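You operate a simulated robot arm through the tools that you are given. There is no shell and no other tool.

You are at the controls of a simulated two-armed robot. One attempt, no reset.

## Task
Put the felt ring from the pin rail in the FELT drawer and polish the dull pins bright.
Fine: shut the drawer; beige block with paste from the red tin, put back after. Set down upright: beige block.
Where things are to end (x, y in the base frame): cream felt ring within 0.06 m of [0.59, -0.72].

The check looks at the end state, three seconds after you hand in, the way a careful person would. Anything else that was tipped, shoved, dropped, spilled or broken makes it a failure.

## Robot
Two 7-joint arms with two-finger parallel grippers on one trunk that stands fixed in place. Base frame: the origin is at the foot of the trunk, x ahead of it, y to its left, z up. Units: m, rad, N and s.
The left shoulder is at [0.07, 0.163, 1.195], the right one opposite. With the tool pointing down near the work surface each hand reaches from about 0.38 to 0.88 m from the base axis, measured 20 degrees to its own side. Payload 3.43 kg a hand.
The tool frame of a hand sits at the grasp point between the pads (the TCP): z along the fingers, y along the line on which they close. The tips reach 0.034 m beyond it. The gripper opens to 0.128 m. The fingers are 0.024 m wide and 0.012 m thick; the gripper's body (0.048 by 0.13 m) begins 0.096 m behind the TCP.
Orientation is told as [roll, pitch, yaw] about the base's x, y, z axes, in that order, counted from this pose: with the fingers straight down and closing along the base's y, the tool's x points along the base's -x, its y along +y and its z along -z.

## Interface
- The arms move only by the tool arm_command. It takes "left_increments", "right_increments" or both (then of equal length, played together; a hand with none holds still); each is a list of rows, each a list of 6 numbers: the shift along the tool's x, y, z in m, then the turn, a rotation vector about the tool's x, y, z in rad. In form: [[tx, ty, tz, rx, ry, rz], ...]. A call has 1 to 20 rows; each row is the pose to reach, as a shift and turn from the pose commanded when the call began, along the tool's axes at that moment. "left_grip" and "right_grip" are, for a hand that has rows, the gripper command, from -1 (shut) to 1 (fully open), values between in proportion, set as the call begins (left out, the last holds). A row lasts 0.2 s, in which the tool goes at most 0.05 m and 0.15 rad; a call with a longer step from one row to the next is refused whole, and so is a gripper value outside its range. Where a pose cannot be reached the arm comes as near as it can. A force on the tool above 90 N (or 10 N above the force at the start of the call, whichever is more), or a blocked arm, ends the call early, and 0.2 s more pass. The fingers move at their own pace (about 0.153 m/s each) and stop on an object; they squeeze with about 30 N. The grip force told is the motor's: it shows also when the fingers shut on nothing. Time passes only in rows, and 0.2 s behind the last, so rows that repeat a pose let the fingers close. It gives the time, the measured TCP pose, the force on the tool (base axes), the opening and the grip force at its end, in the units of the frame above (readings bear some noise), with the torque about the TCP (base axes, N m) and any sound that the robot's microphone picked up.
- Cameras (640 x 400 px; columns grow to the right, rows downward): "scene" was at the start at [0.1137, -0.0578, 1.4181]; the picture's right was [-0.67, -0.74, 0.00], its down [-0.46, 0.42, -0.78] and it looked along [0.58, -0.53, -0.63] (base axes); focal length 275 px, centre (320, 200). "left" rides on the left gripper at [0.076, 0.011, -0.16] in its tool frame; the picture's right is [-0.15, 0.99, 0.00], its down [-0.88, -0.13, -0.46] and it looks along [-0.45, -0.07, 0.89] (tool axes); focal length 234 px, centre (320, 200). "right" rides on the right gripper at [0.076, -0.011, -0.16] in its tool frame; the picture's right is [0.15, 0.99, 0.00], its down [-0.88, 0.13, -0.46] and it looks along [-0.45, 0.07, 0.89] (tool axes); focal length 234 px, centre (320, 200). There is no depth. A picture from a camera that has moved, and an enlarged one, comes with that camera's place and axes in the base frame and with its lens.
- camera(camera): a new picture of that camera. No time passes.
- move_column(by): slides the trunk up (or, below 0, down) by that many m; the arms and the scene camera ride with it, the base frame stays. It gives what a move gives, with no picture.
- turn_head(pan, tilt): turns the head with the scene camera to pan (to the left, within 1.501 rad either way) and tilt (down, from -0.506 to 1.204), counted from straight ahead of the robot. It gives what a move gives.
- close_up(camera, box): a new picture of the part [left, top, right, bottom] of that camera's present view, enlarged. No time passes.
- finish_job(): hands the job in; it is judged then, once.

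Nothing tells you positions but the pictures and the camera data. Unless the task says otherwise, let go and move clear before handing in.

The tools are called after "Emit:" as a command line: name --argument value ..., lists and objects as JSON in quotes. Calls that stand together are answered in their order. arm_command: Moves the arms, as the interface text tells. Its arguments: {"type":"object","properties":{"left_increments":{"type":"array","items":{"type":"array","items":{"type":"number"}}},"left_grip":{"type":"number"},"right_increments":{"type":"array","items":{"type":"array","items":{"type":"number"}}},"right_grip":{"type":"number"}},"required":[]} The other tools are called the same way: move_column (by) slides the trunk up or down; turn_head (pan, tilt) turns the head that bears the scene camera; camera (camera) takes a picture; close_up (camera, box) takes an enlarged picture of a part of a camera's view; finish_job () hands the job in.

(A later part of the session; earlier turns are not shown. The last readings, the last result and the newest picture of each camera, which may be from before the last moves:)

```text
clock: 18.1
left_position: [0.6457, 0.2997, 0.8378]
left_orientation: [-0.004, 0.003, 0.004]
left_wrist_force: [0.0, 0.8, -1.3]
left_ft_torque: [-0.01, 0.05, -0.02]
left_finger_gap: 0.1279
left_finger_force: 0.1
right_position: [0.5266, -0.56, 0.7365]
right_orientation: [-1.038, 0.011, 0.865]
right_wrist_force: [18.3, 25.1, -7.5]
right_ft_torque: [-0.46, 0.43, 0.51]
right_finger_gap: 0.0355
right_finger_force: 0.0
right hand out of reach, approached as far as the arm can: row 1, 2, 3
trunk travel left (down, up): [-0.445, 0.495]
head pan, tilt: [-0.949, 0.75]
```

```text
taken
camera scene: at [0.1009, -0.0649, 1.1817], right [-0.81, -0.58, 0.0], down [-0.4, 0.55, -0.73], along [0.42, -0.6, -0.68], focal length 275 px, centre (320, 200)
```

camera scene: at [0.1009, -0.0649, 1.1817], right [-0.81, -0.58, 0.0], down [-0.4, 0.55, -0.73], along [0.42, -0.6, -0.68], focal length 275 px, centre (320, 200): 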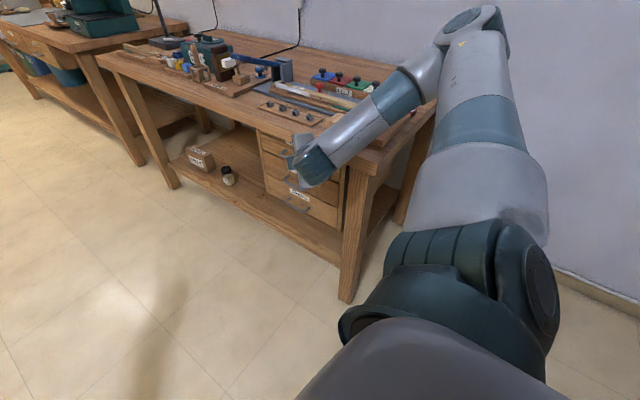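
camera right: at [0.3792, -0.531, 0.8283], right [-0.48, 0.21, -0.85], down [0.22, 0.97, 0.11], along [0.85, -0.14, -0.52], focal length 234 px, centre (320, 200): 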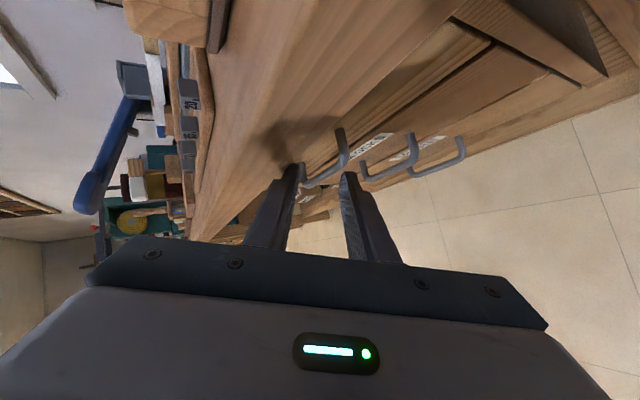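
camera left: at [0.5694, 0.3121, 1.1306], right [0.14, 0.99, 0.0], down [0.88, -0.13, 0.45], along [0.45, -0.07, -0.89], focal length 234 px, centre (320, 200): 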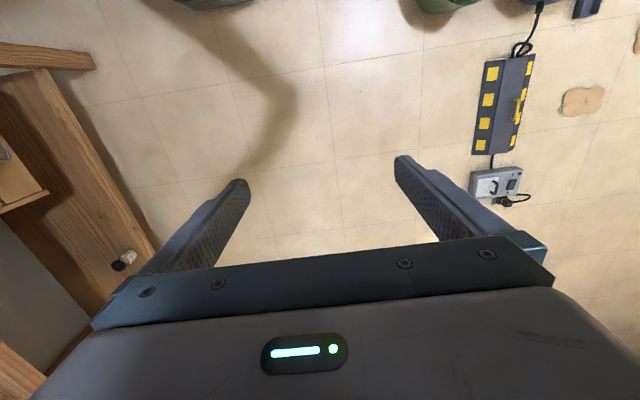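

The hand hasn't moved, and it's pressing lightly on the bench edge. I'll retreat along the finger axis instead, which slides the fingers straight out.

Emit:
arm_command --right_increments '[[0, 0.003, -0.015, 0, 0, 0], [0, 0.006, -0.03, 0, 0, 0], [0, 0.006, -0.03, 0, 0, 0]]'

Emit:
camera --camera "right"

Emit:
camera --camera "scene"

```text
clock: 18.9
left_position: [0.6452, 0.3011, 0.8401]
left_orientation: [0.0, 0.001, 0.003]
left_wrist_force: [0.2, 0.0, -0.9]
left_ft_torque: [-0.07, -0.02, 0.01]
left_finger_gap: 0.1278
left_finger_force: 0.1
right_position: [0.5016, -0.5442, 0.7494]
right_orientation: [-1.045, 0.003, 0.863]
right_wrist_force: [-1.8, 0.1, -4.2]
right_ft_torque: [-0.25, -0.38, 0.05]
right_finger_gap: 0.036
right_finger_force: 0.0
right hand out of reach, approached as far as the arm can: row 1, 2
trunk travel left (down, up): [-0.445, 0.495]
head pan, tilt: [-0.949, 0.75]
```

```text
taken
camera right: at [0.3543, -0.5155, 0.8401], right [-0.48, 0.21, -0.85], down [0.22, 0.97, 0.11], along [0.85, -0.14, -0.51], focal length 234 px, centre (320, 200)
```

right: 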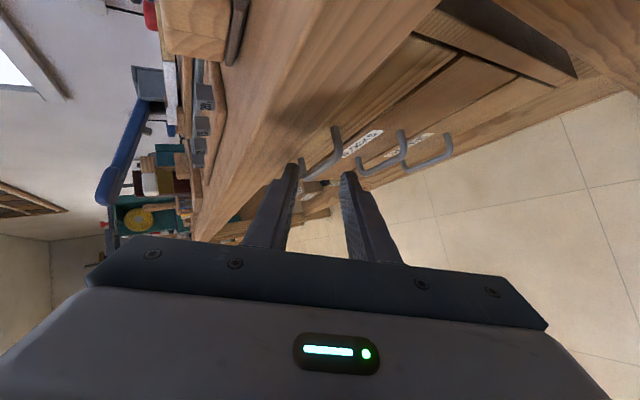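

```text
taken
camera scene: at [0.0986, -0.0673, 1.1819], right [-0.82, -0.58, 0.0], down [-0.4, 0.56, -0.73], along [0.42, -0.6, -0.68], focal length 275 px, centre (320, 200)
```

scene: 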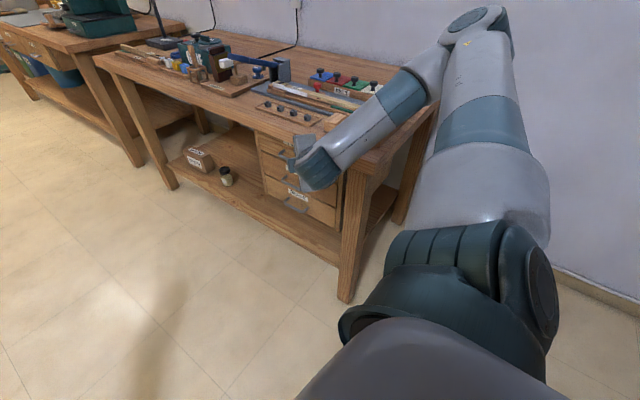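

Free again (force ≈ 0). A higher trunk should suit this reach-down posture better, so I'll retreat a bit more along the fingers, then raise the trunk.

Emit:
arm_command --right_increments '[[-0.005, 0, -0.018, 0, 0, 0], [-0.008, 0, -0.036, 0, 0, 0], [-0.008, 0, -0.036, 0, 0, 0]]'

Emit:
camera --camera "right"

```text
clock: 19.6
left_position: [0.6455, 0.3015, 0.8417]
left_orientation: [0.001, 0.0, 0.0]
left_wrist_force: [0.9, -0.5, 0.0]
left_ft_torque: [0.01, -0.04, -0.01]
left_finger_gap: 0.1279
left_finger_force: 0.1
right_position: [0.4885, -0.5192, 0.7643]
right_orientation: [-1.052, 0.004, 0.871]
right_wrist_force: [0.5, -0.1, 0.1]
right_ft_torque: [0.02, -0.01, -0.06]
right_finger_gap: 0.0397
right_finger_force: 0.0
right hand out of reach, approached as far as the arm can: row 2, 3
trunk travel left (down, up): [-0.445, 0.495]
head pan, tilt: [-0.949, 0.75]
```

```text
taken
camera right: at [0.339, -0.4915, 0.8543], right [-0.47, 0.2, -0.86], down [0.22, 0.97, 0.11], along [0.85, -0.13, -0.5], focal length 234 px, centre (320, 200)
```

right: 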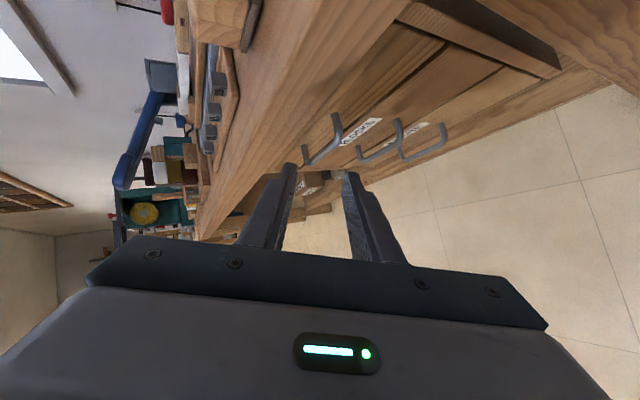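

Emit:
move_column --by 0.36

Emit:
camera --camera "scene"

```text
clock: 23.1
left_position: [0.6445, 0.3008, 1.2002]
left_orientation: [0.002, -0.001, 0.002]
left_wrist_force: [-0.1, 0.8, 0.0]
left_ft_torque: [-0.01, 0.0, 0.0]
left_finger_gap: 0.128
left_finger_force: 0.2
right_position: [0.4887, -0.5205, 1.1247]
right_orientation: [-1.052, 0.002, 0.871]
right_wrist_force: [-0.4, -0.6, -0.1]
right_ft_torque: [0.03, 0.02, 0.02]
right_finger_gap: 0.0399
right_finger_force: 0.1
trunk travel left (down, up): [-0.805, 0.135]
head pan, tilt: [-0.949, 0.75]
```

```text
taken
camera scene: at [0.0987, -0.0671, 1.5418], right [-0.81, -0.58, 0.0], down [-0.4, 0.55, -0.73], along [0.43, -0.59, -0.68], focal length 275 px, centre (320, 200)
```

scene: 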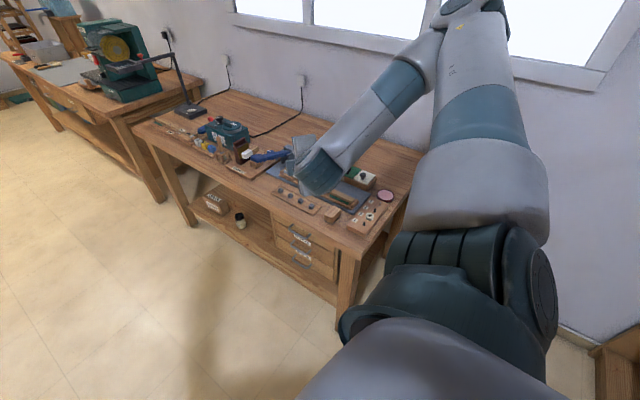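

Now the shoulder is high. I'll move the hand forward of the bench edge and down toward the drawer front in steps.

Emit:
arm_command --right_increments '[[-0.0225, 0.0362, 0.0038, 0, 0, 0], [-0.045, 0.0724, 0.0077, 0, 0, 0], [-0.0676, 0.1086, 0.0115, 0, 0, 0], [-0.066, 0.1427, 0.0325, 0, 0, 0], [-0.0645, 0.1768, 0.0534, 0, 0, 0], [-0.063, 0.2109, 0.0744, 0, 0, 0], [-0.0615, 0.245, 0.0953, 0, 0, 0], [-0.06, 0.2791, 0.1163, 0, 0, 0], [-0.06, 0.2791, 0.1163, 0, 0, 0]]'

Emit:
camera --camera "right"

Emit:
camera --camera "scene"

```text
clock: 25.1
left_position: [0.6442, 0.2988, 1.1997]
left_orientation: [-0.001, 0.002, 0.001]
left_wrist_force: [0.2, -0.2, 0.8]
left_ft_torque: [0.0, 0.01, 0.0]
left_finger_gap: 0.128
left_finger_force: 0.1
right_position: [0.5301, -0.4844, 1.0055]
right_orientation: [-1.048, 0.002, 0.871]
right_wrist_force: [-0.2, -0.4, 0.7]
right_ft_torque: [-0.04, -0.04, 0.01]
right_finger_gap: 0.04
right_finger_force: 0.0
right hand out of reach, approached as far as the arm can: row 3, 4, 5, 6, 7, 8, 9
trunk travel left (down, up): [-0.805, 0.135]
head pan, tilt: [-0.949, 0.75]
```

```text
taken
camera right: at [0.3813, -0.4567, 1.0959], right [-0.47, 0.2, -0.86], down [0.22, 0.97, 0.11], along [0.85, -0.13, -0.5], focal length 234 px, centre (320, 200)
```

right: 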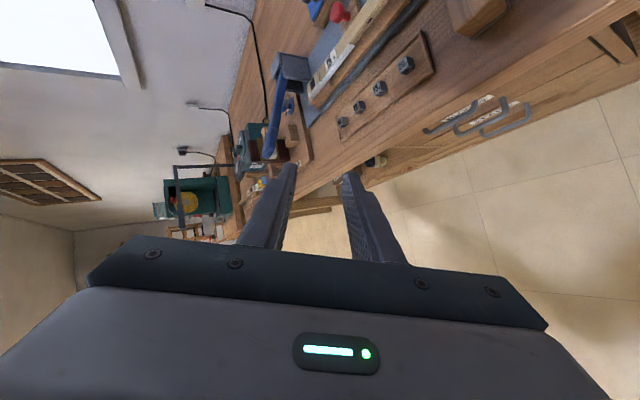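

```text
taken
camera scene: at [0.0991, -0.0671, 1.5418], right [-0.81, -0.58, 0.0], down [-0.4, 0.55, -0.73], along [0.43, -0.59, -0.68], focal length 275 px, centre (320, 200)
```

scene: 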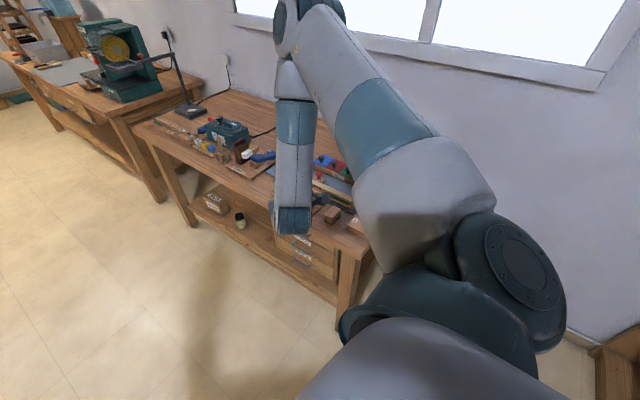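

Same joint limit, so the sideways wrist roll is the problem. New plan: hook the bar from behind with closed fingers, using the natural wrist orientation (pointing -y, tilted down ~50°). I'll reorient in free space first.

Emit:
arm_command --right_increments '[[-0.0015, -0.002, -0.0026, 0.0308, 0.0491, 0.1325], [-0.0031, -0.0039, -0.0052, 0.0616, 0.0983, 0.2649], [-0.0046, -0.0059, -0.0078, 0.0924, 0.1474, 0.3974], [-0.0061, -0.0078, -0.0105, 0.1232, 0.1965, 0.5299], [-0.0077, -0.0098, -0.0131, 0.154, 0.2457, 0.6623], [-0.0092, -0.0117, -0.0157, 0.1848, 0.2948, 0.7948], [-0.0107, -0.0137, -0.0183, 0.2156, 0.3439, 0.9273], [-0.0123, -0.0156, -0.0209, 0.2464, 0.3931, 1.0597], [-0.0138, -0.0176, -0.0235, 0.2772, 0.4422, 1.1922], [-0.0153, -0.0195, -0.0261, 0.308, 0.4913, 1.3247], [-0.0169, -0.0215, -0.0287, 0.3388, 0.5405, 1.4571], [-0.0184, -0.0234, -0.0314, 0.3696, 0.5896, 1.5896], [-0.0199, -0.0254, -0.034, 0.4004, 0.6387, 1.7221], [-0.0215, -0.0273, -0.0366, 0.4312, 0.6879, 1.8545], [-0.023, -0.0293, -0.0392, 0.462, 0.737, 1.987], [-0.023, -0.0293, -0.0392, 0.462, 0.737, 1.987]]' --right_grip -1

Emit:
camera --camera "right"

Emit:
camera --camera "scene"

```text
clock: 28.6
left_position: [0.6448, 0.3011, 1.2003]
left_orientation: [-0.001, 0.003, 0.001]
left_wrist_force: [0.6, -0.5, -0.3]
left_ft_torque: [0.01, -0.03, 0.02]
left_finger_gap: 0.1279
left_finger_force: 0.2
right_position: [0.5316, -0.4543, 1.0556]
right_orientation: [0.001, -0.875, -1.574]
right_wrist_force: [0.1, 0.1, 0.0]
right_ft_torque: [0.02, -0.02, 0.02]
right_finger_gap: 0.0
right_finger_force: 30.6
right hand out of reach, approached as far as the arm can: row 1, 2, 3, 4, 5, 6, 7, 8, 9, 10, 11, 12
trunk travel left (down, up): [-0.805, 0.135]
head pan, tilt: [-0.949, 0.75]
```

```text
taken
camera right: at [0.5209, -0.2823, 1.1003], right [0.99, 0.09, -0.11], down [0.13, -0.21, 0.97], along [0.07, -0.97, -0.22], focal length 234 px, centre (320, 200)
```

right: 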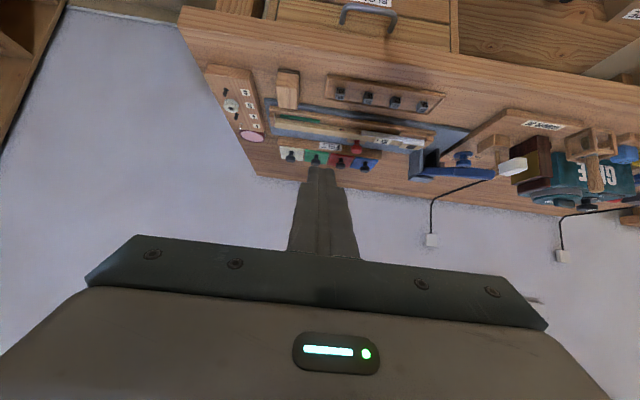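

```text
taken
camera scene: at [0.099, -0.0671, 1.5418], right [-0.81, -0.58, 0.0], down [-0.4, 0.55, -0.73], along [0.43, -0.59, -0.68], focal length 275 px, centre (320, 200)
```

scene: 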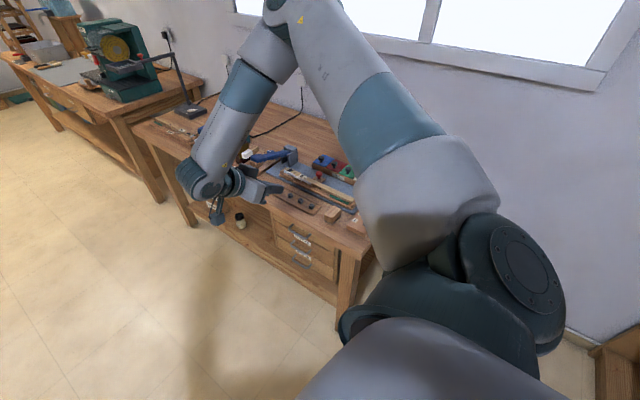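

Now the orientation is reachable. I'll descend in front of the drawers.

Emit:
arm_command --right_increments '[[0.0317, 0.008, 0.0234, 0, 0, 0], [0.0633, 0.016, 0.0469, 0, 0, 0], [0.095, 0.024, 0.0703, 0, 0, 0], [0.1267, 0.032, 0.0937, 0, 0, 0], [0.1583, 0.04, 0.1172, 0, 0, 0], [0.19, 0.048, 0.1406, 0, 0, 0], [0.19, 0.048, 0.1406, 0, 0, 0]]'

Emit:
camera --camera "right"

Emit:
camera --camera "scene"

```text
clock: 30.1
left_position: [0.6452, 0.3003, 1.2017]
left_orientation: [0.0, -0.001, 0.001]
left_wrist_force: [-0.2, 0.1, 0.0]
left_ft_torque: [0.01, 0.02, -0.04]
left_finger_gap: 0.1281
left_finger_force: 0.1
right_position: [0.5226, -0.5095, 1.0]
right_orientation: [0.001, -0.872, -1.571]
right_wrist_force: [-0.3, 0.5, 0.1]
right_ft_torque: [-0.01, 0.02, 0.03]
right_finger_gap: 0.0001
right_finger_force: 30.4
right hand out of reach, approached as far as the arm can: row 1, 2, 3, 4, 5, 6, 7
trunk travel left (down, up): [-0.805, 0.135]
head pan, tilt: [-0.949, 0.75]
```

```text
taken
camera right: at [0.5116, -0.3371, 1.0441], right [0.99, 0.09, -0.11], down [0.13, -0.21, 0.97], along [0.07, -0.97, -0.22], focal length 234 px, centre (320, 200)
```

right: 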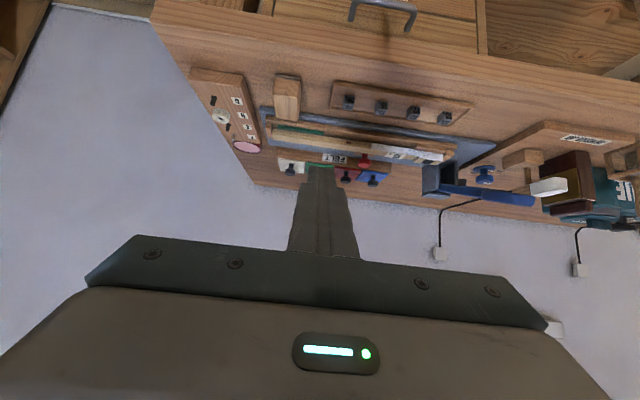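

```text
taken
camera scene: at [0.0988, -0.0672, 1.5418], right [-0.81, -0.58, 0.0], down [-0.4, 0.55, -0.73], along [0.43, -0.59, -0.68], focal length 275 px, centre (320, 200)
```

scene: 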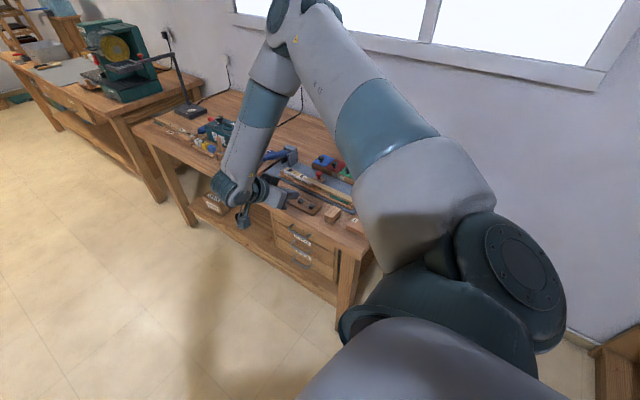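

Still limited; the evidence points to the forearm hanging too steeply, so a lower shoulder is what this tilt needs. I'll pull the hand back clear of the bench, then lower the trunk with this natural wrist orientation.

Emit:
arm_command --right_increments '[[-0.0033, 0.0057, -0.0375, 0, 0, 0], [-0.0067, 0.0113, -0.0751, 0, 0, 0], [-0.01, 0.017, -0.1126, 0, 0, 0], [-0.01, 0.017, -0.1126, 0, 0, 0]]'

Emit:
camera --camera "scene"

```text
clock: 31.1
left_position: [0.6441, 0.3001, 1.2005]
left_orientation: [0.001, 0.0, 0.002]
left_wrist_force: [-0.5, 0.4, 0.7]
left_ft_torque: [-0.01, 0.01, -0.01]
left_finger_gap: 0.128
left_finger_force: 0.0
right_position: [0.5386, -0.4229, 1.0792]
right_orientation: [0.0, -0.877, -1.572]
right_wrist_force: [0.7, 0.2, -0.5]
right_ft_torque: [0.0, 0.01, -0.04]
right_finger_gap: 0.0003
right_finger_force: 30.1
trunk travel left (down, up): [-0.805, 0.135]
head pan, tilt: [-0.949, 0.75]
```

```text
taken
camera scene: at [0.0988, -0.0674, 1.5418], right [-0.81, -0.58, 0.0], down [-0.4, 0.55, -0.73], along [0.43, -0.59, -0.68], focal length 275 px, centre (320, 200)
```

scene: 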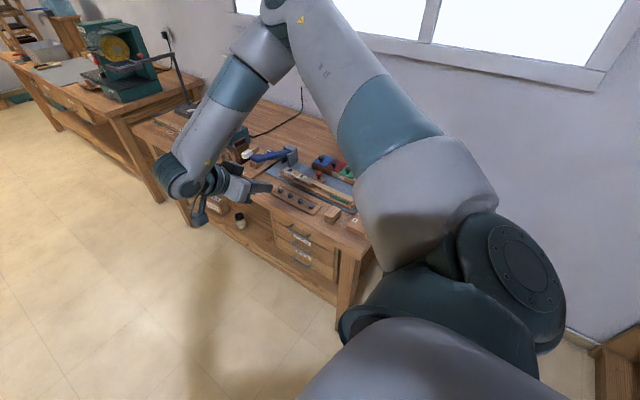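

Emit:
move_column --by -0.38

Emit:
camera --camera "scene"

Emit:
camera --camera "right"

```text
clock: 34.8
left_position: [0.6439, 0.3021, 0.8209]
left_orientation: [0.001, 0.0, 0.002]
left_wrist_force: [0.1, 0.1, -0.3]
left_ft_torque: [-0.01, 0.03, -0.01]
left_finger_gap: 0.1279
left_finger_force: 0.1
right_position: [0.5375, -0.4231, 0.6998]
right_orientation: [0.0, -0.876, -1.573]
right_wrist_force: [-1.0, -0.3, -0.5]
right_ft_torque: [0.01, -0.02, -0.01]
right_finger_gap: 0.0
right_finger_force: 30.0
trunk travel left (down, up): [-0.425, 0.515]
head pan, tilt: [-0.949, 0.75]
```

```text
taken
camera scene: at [0.0985, -0.067, 1.1619], right [-0.81, -0.58, 0.0], down [-0.4, 0.55, -0.73], along [0.43, -0.59, -0.68], focal length 275 px, centre (320, 200)
```

scene: 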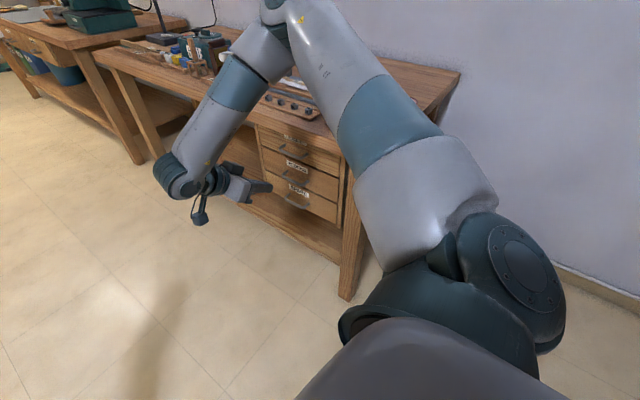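

```text
taken
camera right: at [0.5283, -0.2513, 0.7426], right [0.99, 0.09, -0.11], down [0.13, -0.21, 0.97], along [0.07, -0.97, -0.22], focal length 234 px, centre (320, 200)
```

right: 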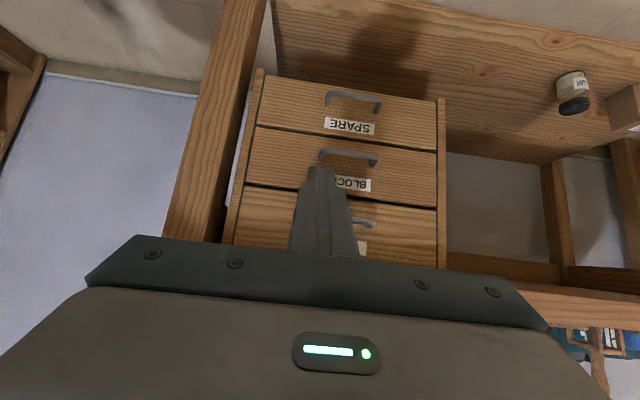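

Emit:
close_up --camera "right" --box '[230, 60, 460, 280]'

```text
1.82 times, centred on (345, 170) of right
camera zoom: at [0.5283, -0.2513, 0.7426], right [0.99, 0.09, -0.11], down [0.13, -0.21, 0.97], along [0.07, -0.97, -0.22], focal length 426 px, centre (274, 254)
```

zoom: 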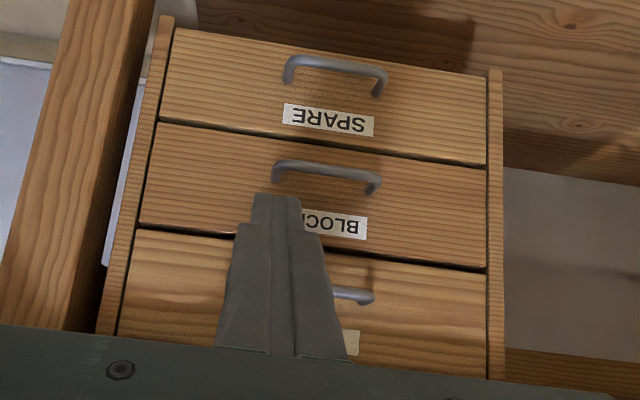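

The hand now sits in front of the drawers at (0.5375, -0.423, 0.70) in a comfortable posture. The FELT handle is centred at x≈0.589, y≈-0.585, z≈0.691. I'll go to the stand-off for hooking over the bar.

Emit:
arm_command --right_increments '[[-0.0261, 0.0257, -0.0218, 0, 0, 0], [-0.0522, 0.0515, -0.0435, 0, 0, 0], [-0.0747, 0.0515, -0.0165, 0, 0, 0], [-0.0971, 0.0515, 0.0104, 0, 0, 0], [-0.1196, 0.0515, 0.0374, 0, 0, 0], [-0.1196, 0.0515, 0.0374, 0, 0, 0]]'

Emit:
camera --camera "right"

Emit:
camera --camera "scene"

```text
clock: 36.2
left_position: [0.6442, 0.3018, 0.8214]
left_orientation: [0.0, 0.0, 0.003]
left_wrist_force: [0.3, -0.1, 0.0]
left_ft_torque: [-0.02, -0.01, 0.02]
left_finger_gap: 0.1281
left_finger_force: 0.0
right_position: [0.5895, -0.5282, 0.7689]
right_orientation: [0.003, -0.876, -1.571]
right_wrist_force: [0.8, 0.2, 0.1]
right_ft_torque: [-0.04, 0.01, -0.01]
right_finger_gap: 0.0
right_finger_force: 30.1
trunk travel left (down, up): [-0.425, 0.515]
head pan, tilt: [-0.949, 0.75]
```

```text
taken
camera right: at [0.58, -0.3564, 0.8128], right [0.99, 0.09, -0.11], down [0.13, -0.21, 0.97], along [0.07, -0.97, -0.22], focal length 234 px, centre (320, 200)
```

right: 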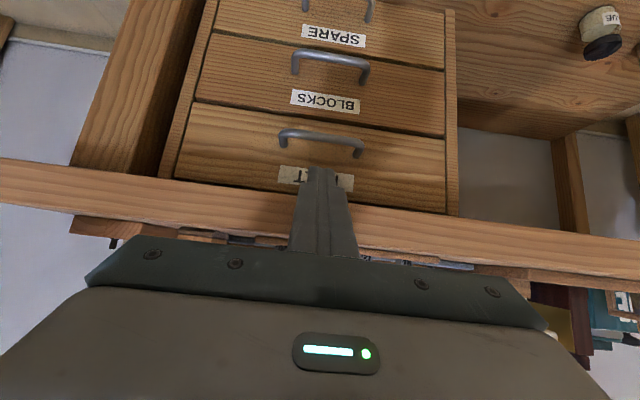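

```text
taken
camera scene: at [0.0988, -0.0666, 1.1618], right [-0.81, -0.58, 0.0], down [-0.4, 0.55, -0.73], along [0.43, -0.59, -0.68], focal length 275 px, centre (320, 200)
```

scene: 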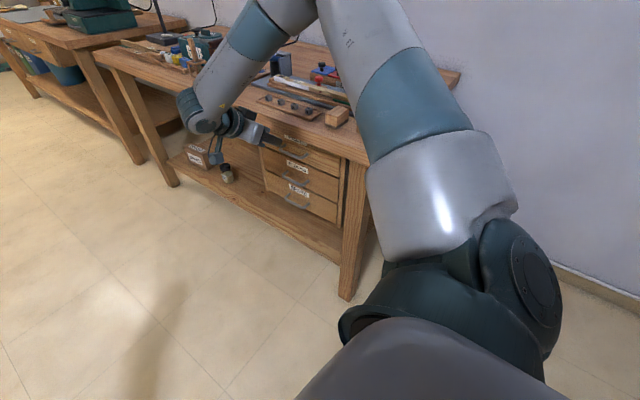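

Emit:
close_up --camera "right" --box '[240, 100, 400, 220]'

```text
3.33 times, centred on (320, 160) of right
camera zoom: at [0.58, -0.3564, 0.8128], right [0.99, 0.09, -0.11], down [0.13, -0.21, 0.97], along [0.07, -0.97, -0.22], focal length 781 px, centre (320, 333)
```

zoom: 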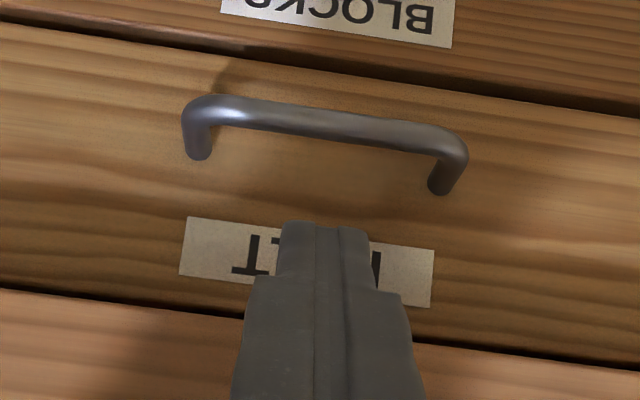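

The bar sits at z≈0.691, y≈-0.585 and the bench underside at 0.761. I'll slide the closed fingertips over the bar, under the bench edge.

Emit:
arm_command --right_increments '[[0.0, 0, 0.025, 0, 0, 0], [0.0, 0, 0.05, 0, 0, 0], [0.0005, 0, 0.0709, 0, 0, 0], [0.0005, 0, 0.0709, 0, 0, 0]]'

Emit:
close_up --camera "right" --box '[200, 60, 440, 210]'

Emit:
close_up --camera "scene" --box '[200, 100, 350, 220]'

```text
clock: 37.2
left_position: [0.6431, 0.3001, 0.8212]
left_orientation: [-0.001, 0.0, 0.001]
left_wrist_force: [0.0, 0.0, -0.5]
left_ft_torque: [0.04, 0.02, 0.05]
left_finger_gap: 0.1282
left_finger_force: 0.1
right_position: [0.5887, -0.5821, 0.7188]
right_orientation: [0.001, -0.876, -1.572]
right_wrist_force: [0.1, 0.3, -0.1]
right_ft_torque: [-0.01, -0.01, -0.01]
right_finger_gap: 0.0
right_finger_force: 29.7
trunk travel left (down, up): [-0.425, 0.515]
head pan, tilt: [-0.949, 0.75]
```

```text
2.67 times, centred on (320, 135) of right
camera zoom: at [0.5787, -0.4107, 0.7638], right [0.99, 0.09, -0.11], down [0.13, -0.21, 0.97], along [0.07, -0.97, -0.22], focal length 624 px, centre (320, 373)
```

zoom: 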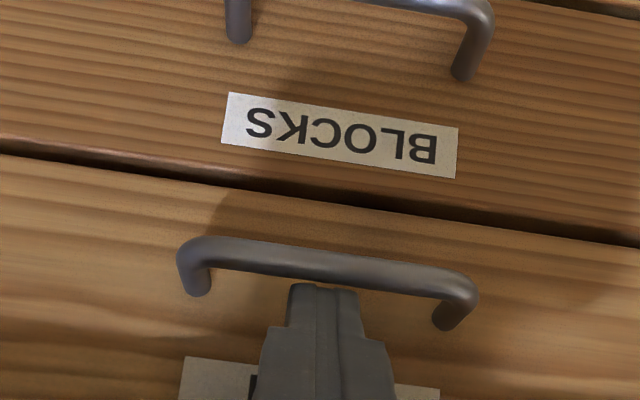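

```text
3.33 times, centred on (275, 160) of scene
camera zoom: at [0.0984, -0.0668, 1.1619], right [-0.81, -0.58, 0.0], down [-0.4, 0.55, -0.73], along [0.43, -0.59, -0.68], focal length 917 px, centre (470, 333)
```

zoom: 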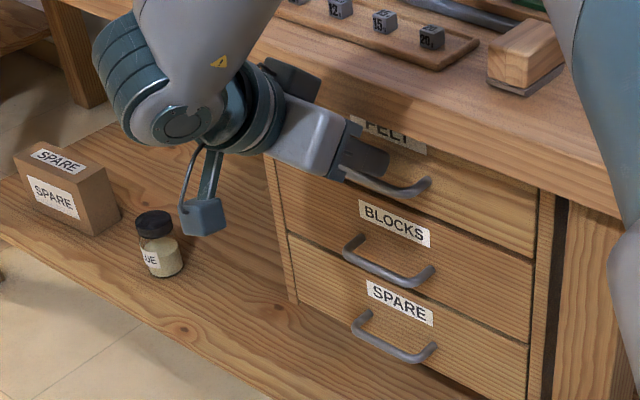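

Fingertips are just over and behind the bar with no contact. I'll drop slightly and pull straight out (+y) a few centimetres to test the hook.

Emit:
arm_command --right_increments '[[0.0046, 0, 0.0038, 0, 0, 0], [0.011, 0, -0.0039, 0, 0, 0], [0.0174, 0, -0.0116, 0, 0, 0], [0.0238, 0, -0.0192, 0, 0, 0], [0.0302, 0, -0.0269, 0, 0, 0], [0.0366, 0, -0.0346, 0, 0, 0]]'

Emit:
camera --camera "right"

Emit:
close_up --camera "scene" --box '[200, 100, 350, 220]'

```text
clock: 38.6
left_position: [0.6425, 0.3009, 0.8202]
left_orientation: [-0.002, 0.002, 0.002]
left_wrist_force: [0.6, 0.8, 0.5]
left_ft_torque: [0.03, -0.05, 0.01]
left_finger_gap: 0.128
left_finger_force: 0.2
right_position: [0.5893, -0.5321, 0.7141]
right_orientation: [0.0, -0.873, -1.572]
right_wrist_force: [0.2, -0.3, -0.2]
right_ft_torque: [0.0, 0.02, -0.02]
right_finger_gap: 0.0
right_finger_force: 29.8
trunk travel left (down, up): [-0.425, 0.515]
head pan, tilt: [-0.949, 0.75]
```

```text
taken
camera right: at [0.5788, -0.3598, 0.7588], right [0.99, 0.09, -0.11], down [0.13, -0.22, 0.97], along [0.07, -0.97, -0.23], focal length 234 px, centre (320, 200)
```

right: 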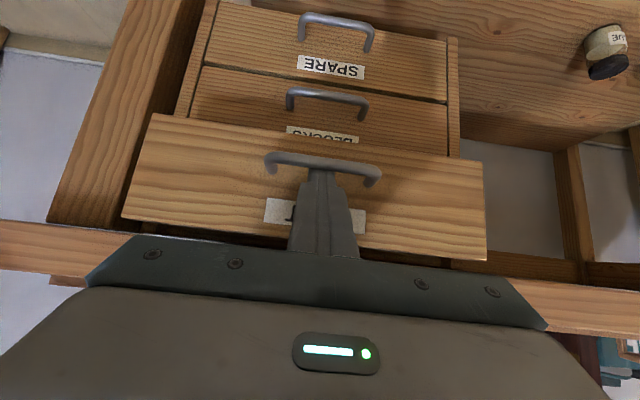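

```text
3.33 times, centred on (275, 160) of scene
camera zoom: at [0.0987, -0.0669, 1.1617], right [-0.81, -0.58, 0.0], down [-0.4, 0.55, -0.73], along [0.43, -0.59, -0.68], focal length 917 px, centre (470, 333)
```

zoom: 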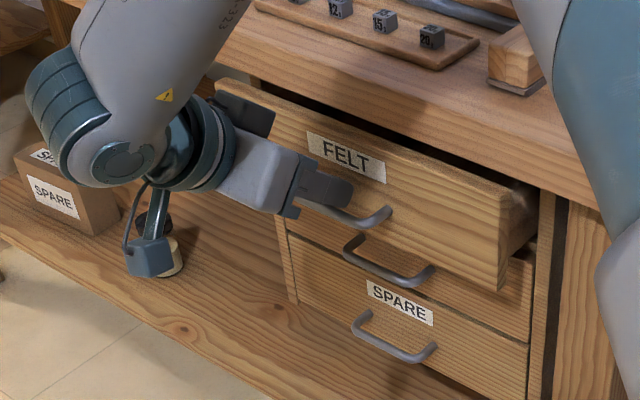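

The hook works and the FELT drawer is sliding out. I'll continue pulling.

Emit:
arm_command --right_increments '[[0.0128, 0, -0.0154, 0, 0, 0], [0.0256, 0, -0.0307, 0, 0, 0], [0.0384, 0, -0.0461, 0, 0, 0], [0.0512, 0, -0.0614, 0, 0, 0], [0.0512, 0, -0.0614, 0, 0, 0]]'

Emit:
camera --camera "right"

Emit:
camera --camera "scene"

```text
clock: 39.8
left_position: [0.6448, 0.2998, 0.8202]
left_orientation: [0.0, 0.001, 0.002]
left_wrist_force: [0.2, 0.6, -0.3]
left_ft_torque: [-0.01, 0.0, 0.0]
left_finger_gap: 0.1284
left_finger_force: 0.0
right_position: [0.5888, -0.4521, 0.7156]
right_orientation: [0.001, -0.877, -1.572]
right_wrist_force: [-0.6, -0.2, 1.1]
right_ft_torque: [-0.02, -0.02, -0.01]
right_finger_gap: 0.0
right_finger_force: 30.1
trunk travel left (down, up): [-0.425, 0.515]
head pan, tilt: [-0.949, 0.75]
```

```text
taken
camera right: at [0.5796, -0.28, 0.7588], right [0.99, 0.09, -0.11], down [0.13, -0.21, 0.97], along [0.07, -0.97, -0.22], focal length 234 px, centre (320, 200)
```

right: 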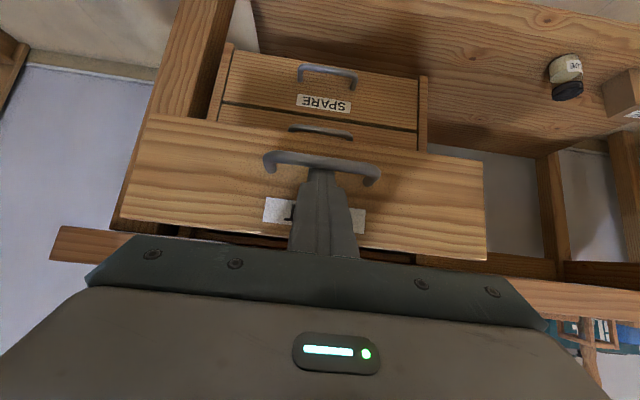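

```text
taken
camera scene: at [0.0985, -0.0671, 1.1618], right [-0.81, -0.58, 0.0], down [-0.4, 0.55, -0.73], along [0.43, -0.59, -0.68], focal length 275 px, centre (320, 200)
```

scene: 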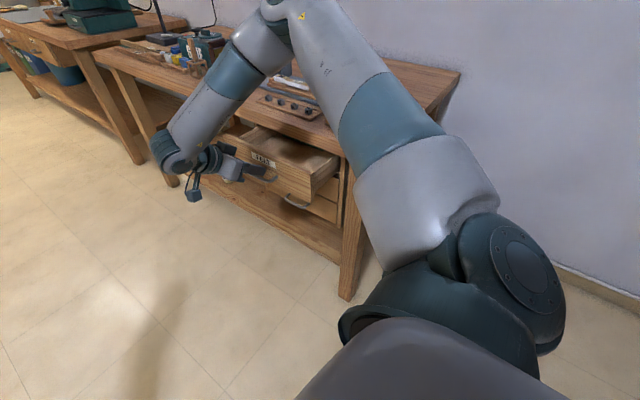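

Emit:
arm_command --right_increments '[[0.0128, 0, -0.0154, 0, 0, 0], [0.0256, 0, -0.0307, 0, 0, 0], [0.0384, 0, -0.0461, 0, 0, 0], [0.0384, 0, -0.0461, 0, 0, 0]]'

Emit:
camera --camera "right"

Emit:
close_up --camera "scene" --box '[150, 70, 370, 240]'

```text
clock: 40.8
left_position: [0.6438, 0.301, 0.8206]
left_orientation: [0.0, -0.002, 0.002]
left_wrist_force: [0.2, 0.7, 0.6]
left_ft_torque: [0.0, -0.02, -0.01]
left_finger_gap: 0.1281
left_finger_force: 0.0
right_position: [0.5784, -0.4071, 0.7272]
right_orientation: [0.001, -0.874, -1.573]
right_wrist_force: [-0.1, 0.1, -0.6]
right_ft_torque: [-0.03, -0.01, 0.01]
right_finger_gap: 0.0002
right_finger_force: 30.1
right hand out of reach, approached as far as the arm can: row 2, 3, 4
trunk travel left (down, up): [-0.425, 0.515]
head pan, tilt: [-0.949, 0.75]
```

```text
taken
camera right: at [0.5682, -0.2366, 0.7715], right [0.99, 0.09, -0.11], down [0.13, -0.22, 0.97], along [0.07, -0.97, -0.23], focal length 234 px, centre (320, 200)
```

right: 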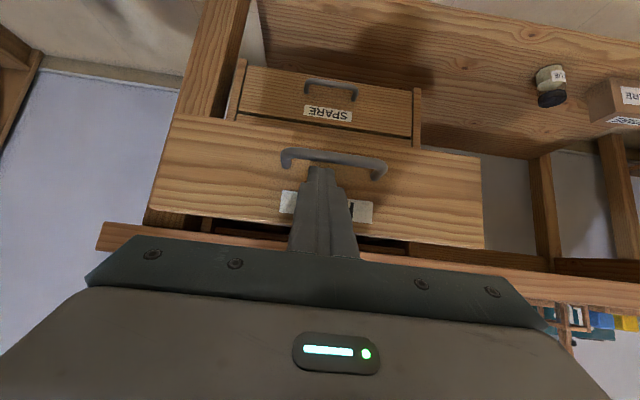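

```text
2.35 times, centred on (260, 155) of scene
camera zoom: at [0.0986, -0.0671, 1.1618], right [-0.81, -0.58, 0.0], down [-0.4, 0.55, -0.73], along [0.43, -0.59, -0.68], focal length 647 px, centre (461, 306)
```

zoom: 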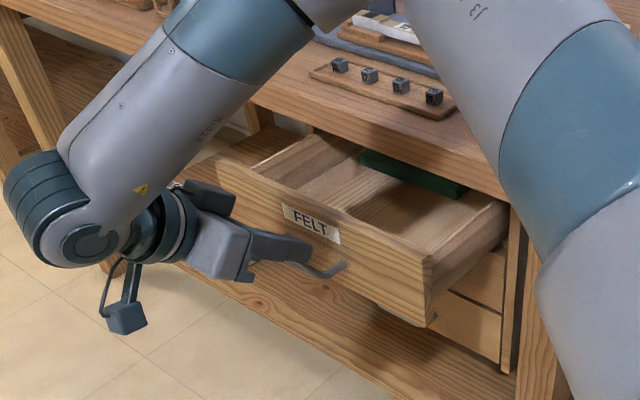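

The drawer is open by about 0.16 m (bar now at y≈-0.425), with a green felt sheet at the back. That's enough, so I'll raise the trunk, which lifts the fingers straight off the handle.

Emit:
move_column --by 0.155

Emit:
camera --camera "scene"

Emit:
camera --camera "right"

```text
clock: 42.6
left_position: [0.644, 0.2998, 0.9757]
left_orientation: [0.001, 0.002, 0.002]
left_wrist_force: [-0.6, 0.2, -0.3]
left_ft_torque: [0.01, -0.01, -0.05]
left_finger_gap: 0.128
left_finger_force: 0.0
right_position: [0.5788, -0.4103, 0.8826]
right_orientation: [0.001, -0.875, -1.573]
right_wrist_force: [-0.6, 0.2, -0.6]
right_ft_torque: [-0.01, -0.01, -0.01]
right_finger_gap: 0.0
right_finger_force: 30.1
trunk travel left (down, up): [-0.58, 0.36]
head pan, tilt: [-0.949, 0.75]
```

```text
taken
camera scene: at [0.0989, -0.067, 1.3168], right [-0.81, -0.58, 0.0], down [-0.4, 0.55, -0.73], along [0.43, -0.59, -0.68], focal length 275 px, centre (320, 200)
```

scene: 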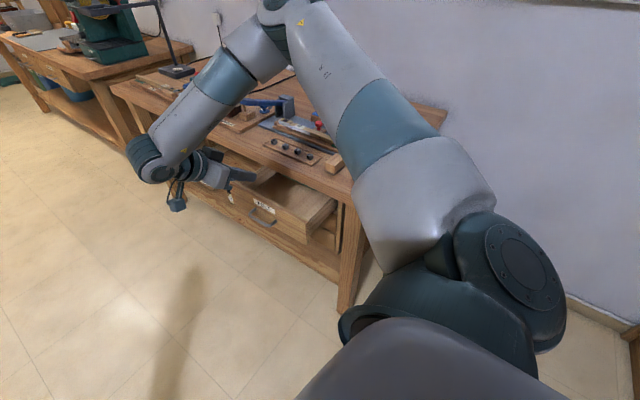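

```text
taken
camera right: at [0.5686, -0.2367, 0.9263], right [0.99, 0.09, -0.11], down [0.13, -0.22, 0.97], along [0.07, -0.97, -0.23], focal length 234 px, centre (320, 200)
```

right: 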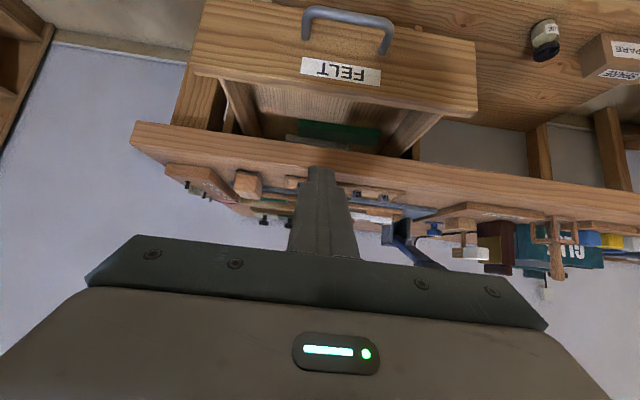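

Drawer open and hand clear. Next I'll straighten the hand to vertical (yaw -90°) and move it up toward the pin rail.

Emit:
arm_command --right_increments '[[-0.0233, -0.0184, -0.0027, 0, 0.125, 0], [-0.0465, -0.0369, -0.0054, 0, 0.25, 0], [-0.0698, -0.0553, -0.0081, 0, 0.375, 0], [-0.093, -0.0737, -0.0107, 0, 0.5, 0], [-0.1163, -0.0921, -0.0134, 0, 0.625, 0], [-0.1395, -0.1106, -0.0161, 0, 0.75, 0], [-0.1628, -0.129, -0.0188, 0, 0.875, 0], [-0.1628, -0.129, -0.0188, 0, 0.875, 0]]' --right_grip 0.0

Emit:
camera --camera "right"

Emit:
camera --camera "scene"

```text
clock: 44.4
left_position: [0.6443, 0.3015, 0.9762]
left_orientation: [0.0, 0.0, 0.003]
left_wrist_force: [0.9, -0.3, -0.1]
left_ft_torque: [-0.02, 0.03, 0.03]
left_finger_gap: 0.1281
left_finger_force: 0.0
right_position: [0.4511, -0.4979, 1.019]
right_orientation: [0.0, 0.002, -1.569]
right_wrist_force: [-0.1, -0.1, 0.0]
right_ft_torque: [0.0, 0.05, 0.0]
right_finger_gap: 0.0637
right_finger_force: 0.0
trunk travel left (down, up): [-0.58, 0.36]
head pan, tilt: [-0.949, 0.75]
```

```text
taken
camera right: at [0.4404, -0.4221, 1.1794], right [0.99, 0.15, 0.0], down [0.13, -0.88, 0.45], along [0.07, -0.45, -0.89], focal length 234 px, centre (320, 200)
```

right: 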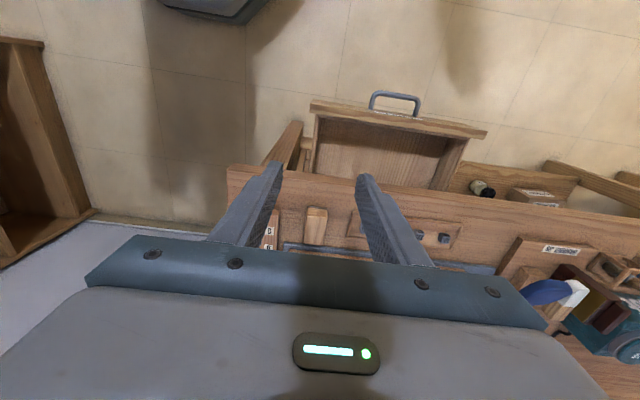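

```text
taken
camera scene: at [0.0995, -0.0661, 1.3168], right [-0.81, -0.58, 0.0], down [-0.4, 0.55, -0.73], along [0.43, -0.59, -0.68], focal length 275 px, centre (320, 200)
```

scene: 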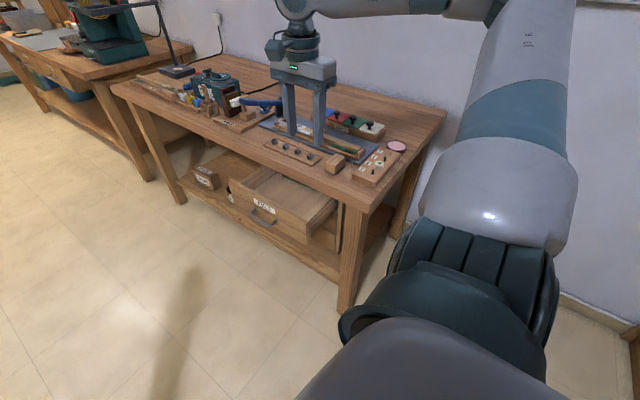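

The drawer is visibly open and the hand is vertical. I'll move above the ring on pin D.

Emit:
arm_command --right_increments '[[-0.037, -0.017, 0.0, 0, 0, 0], [-0.074, -0.034, 0.0, 0, 0, 0], [-0.111, -0.051, 0.005, 0, 0, 0], [-0.148, -0.068, 0.012, 0, 0, 0], [-0.185, -0.085, 0.02, 0, 0, 0], [-0.222, -0.102, 0.03, 0, 0, 0], [-0.222, -0.102, 0.03, 0, 0, 0]]' --right_grip -0.1

Emit:
camera --camera "right"

Emit:
camera --camera "scene"

```text
clock: 46.0
left_position: [0.6452, 0.3, 0.975]
left_orientation: [0.001, 0.003, 0.002]
left_wrist_force: [-0.1, 0.7, 0.4]
left_ft_torque: [-0.01, -0.01, -0.04]
left_finger_gap: 0.128
left_finger_force: 0.0
right_position: [0.3455, -0.7189, 0.9887]
right_orientation: [0.003, -0.001, -1.571]
right_wrist_force: [0.6, -0.7, -0.1]
right_ft_torque: [-0.03, 0.03, -0.04]
right_finger_gap: 0.0576
right_finger_force: 0.0
trunk travel left (down, up): [-0.58, 0.36]
head pan, tilt: [-0.949, 0.75]
```

```text
taken
camera right: at [0.335, -0.6422, 1.1478], right [0.99, 0.15, 0.0], down [0.13, -0.88, 0.46], along [0.07, -0.45, -0.89], focal length 234 px, centre (320, 200)
```

right: 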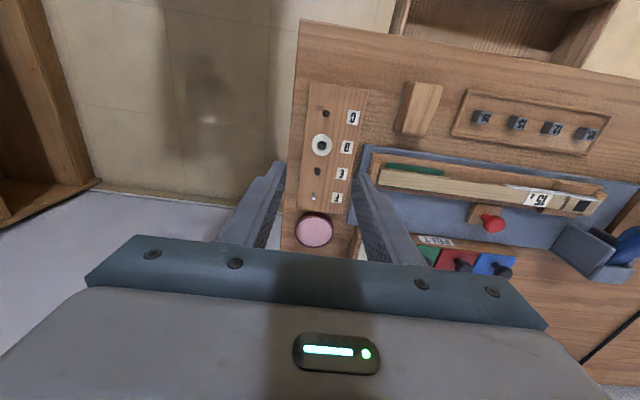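

```text
taken
camera scene: at [0.099, -0.0666, 1.3168], right [-0.81, -0.58, 0.0], down [-0.4, 0.55, -0.73], along [0.43, -0.59, -0.68], focal length 275 px, centre (320, 200)
```

scene: 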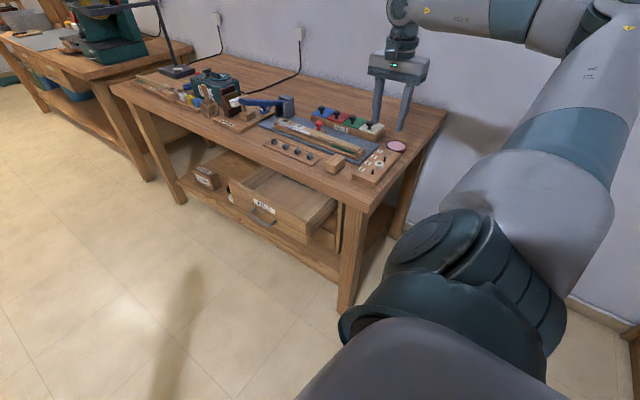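

Emit:
close_up --camera "right" --box '[280, 70, 400, 220]'

Emit:
close_up --camera "right" --box '[270, 190, 380, 270]'

Emit:
close_up --camera "scene" --box '[300, 90, 420, 190]'

```text
2.67 times, centred on (340, 145) of right
camera zoom: at [0.335, -0.6422, 1.1478], right [0.99, 0.15, 0.0], down [0.13, -0.88, 0.46], along [0.07, -0.45, -0.89], focal length 624 px, centre (267, 347)
```

zoom: 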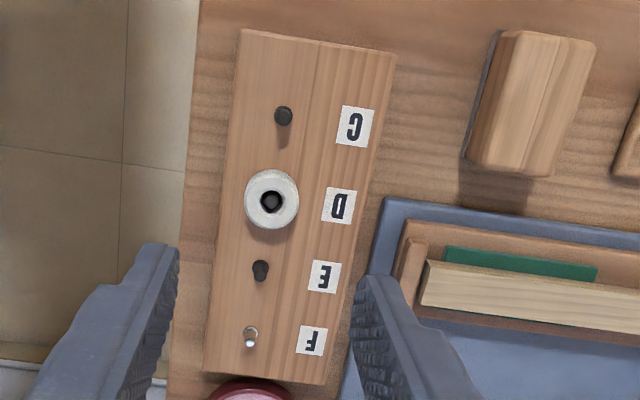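

```text
5.00 times, centred on (325, 230) of right
camera zoom: at [0.335, -0.6422, 1.1478], right [0.99, 0.15, 0.0], down [0.13, -0.88, 0.46], along [0.07, -0.45, -0.89], focal length 1171 px, centre (295, 50)
```

zoom: 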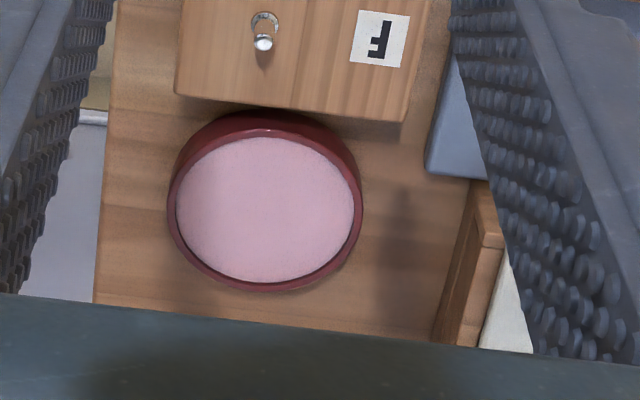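

```text
4.00 times, centred on (360, 140) of scene
camera zoom: at [0.099, -0.0666, 1.3168], right [-0.81, -0.58, 0.0], down [-0.4, 0.55, -0.73], along [0.43, -0.59, -0.68], focal length 1100 px, centre (160, 440)
```

zoom: 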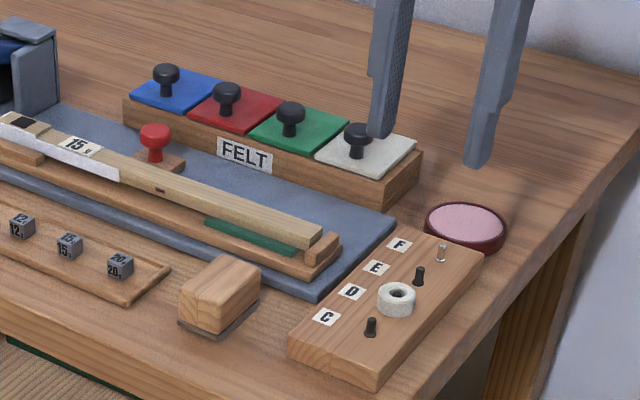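

Ring centre confirmed at (0.3487, -0.719) and the rail top at ≈0.815. I'll descend over the ring, with fingers closing along x clear of the other pins.

Emit:
arm_command --right_increments '[[-0.001, 0.0027, 0.03, 0, 0, 0], [-0.001, 0.0027, 0.06, 0, 0, 0], [-0.001, 0.0027, 0.09, 0, 0, 0], [-0.001, 0.0027, 0.115, 0, 0, 0], [-0.001, 0.0027, 0.134, 0, 0, 0], [-0.001, 0.0027, 0.134, 0, 0, 0]]'

Emit:
camera --camera "right"

Emit:
close_up --camera "scene" --box '[330, 110, 430, 190]'

```text
clock: 47.4
left_position: [0.6443, 0.3009, 0.975]
left_orientation: [-0.001, 0.001, 0.003]
left_wrist_force: [0.6, 0.5, 0.0]
left_ft_torque: [-0.01, 0.01, 0.01]
left_finger_gap: 0.1281
left_finger_force: 0.0
right_position: [0.3496, -0.7231, 0.8568]
right_orientation: [0.001, 0.0, -1.57]
right_wrist_force: [-0.9, -1.1, 5.6]
right_ft_torque: [0.01, -0.15, 0.0]
right_finger_gap: 0.0576
right_finger_force: 0.0
trunk travel left (down, up): [-0.58, 0.36]
head pan, tilt: [-0.949, 0.75]
```

```text
taken
camera right: at [0.3391, -0.6451, 1.0155], right [0.99, 0.15, 0.0], down [0.13, -0.88, 0.46], along [0.07, -0.45, -0.89], focal length 234 px, centre (320, 200)
```

right: 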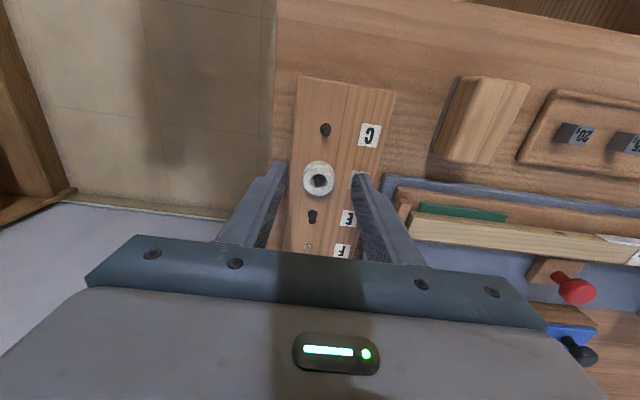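

```text
5.00 times, centred on (380, 150) of scene
camera zoom: at [0.0982, -0.0667, 1.317], right [-0.81, -0.58, 0.0], down [-0.4, 0.55, -0.73], along [0.43, -0.59, -0.68], focal length 1375 px, centre (20, 450)
```

zoom: 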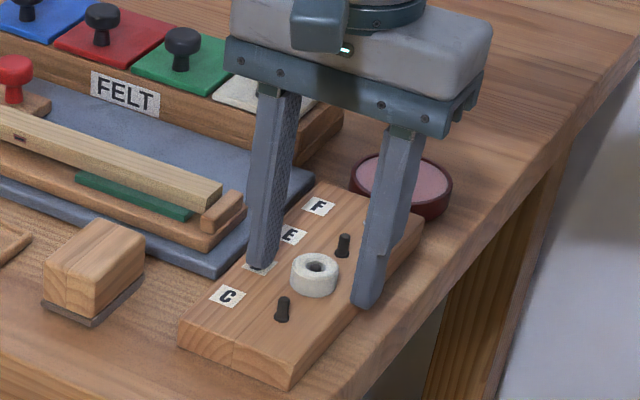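

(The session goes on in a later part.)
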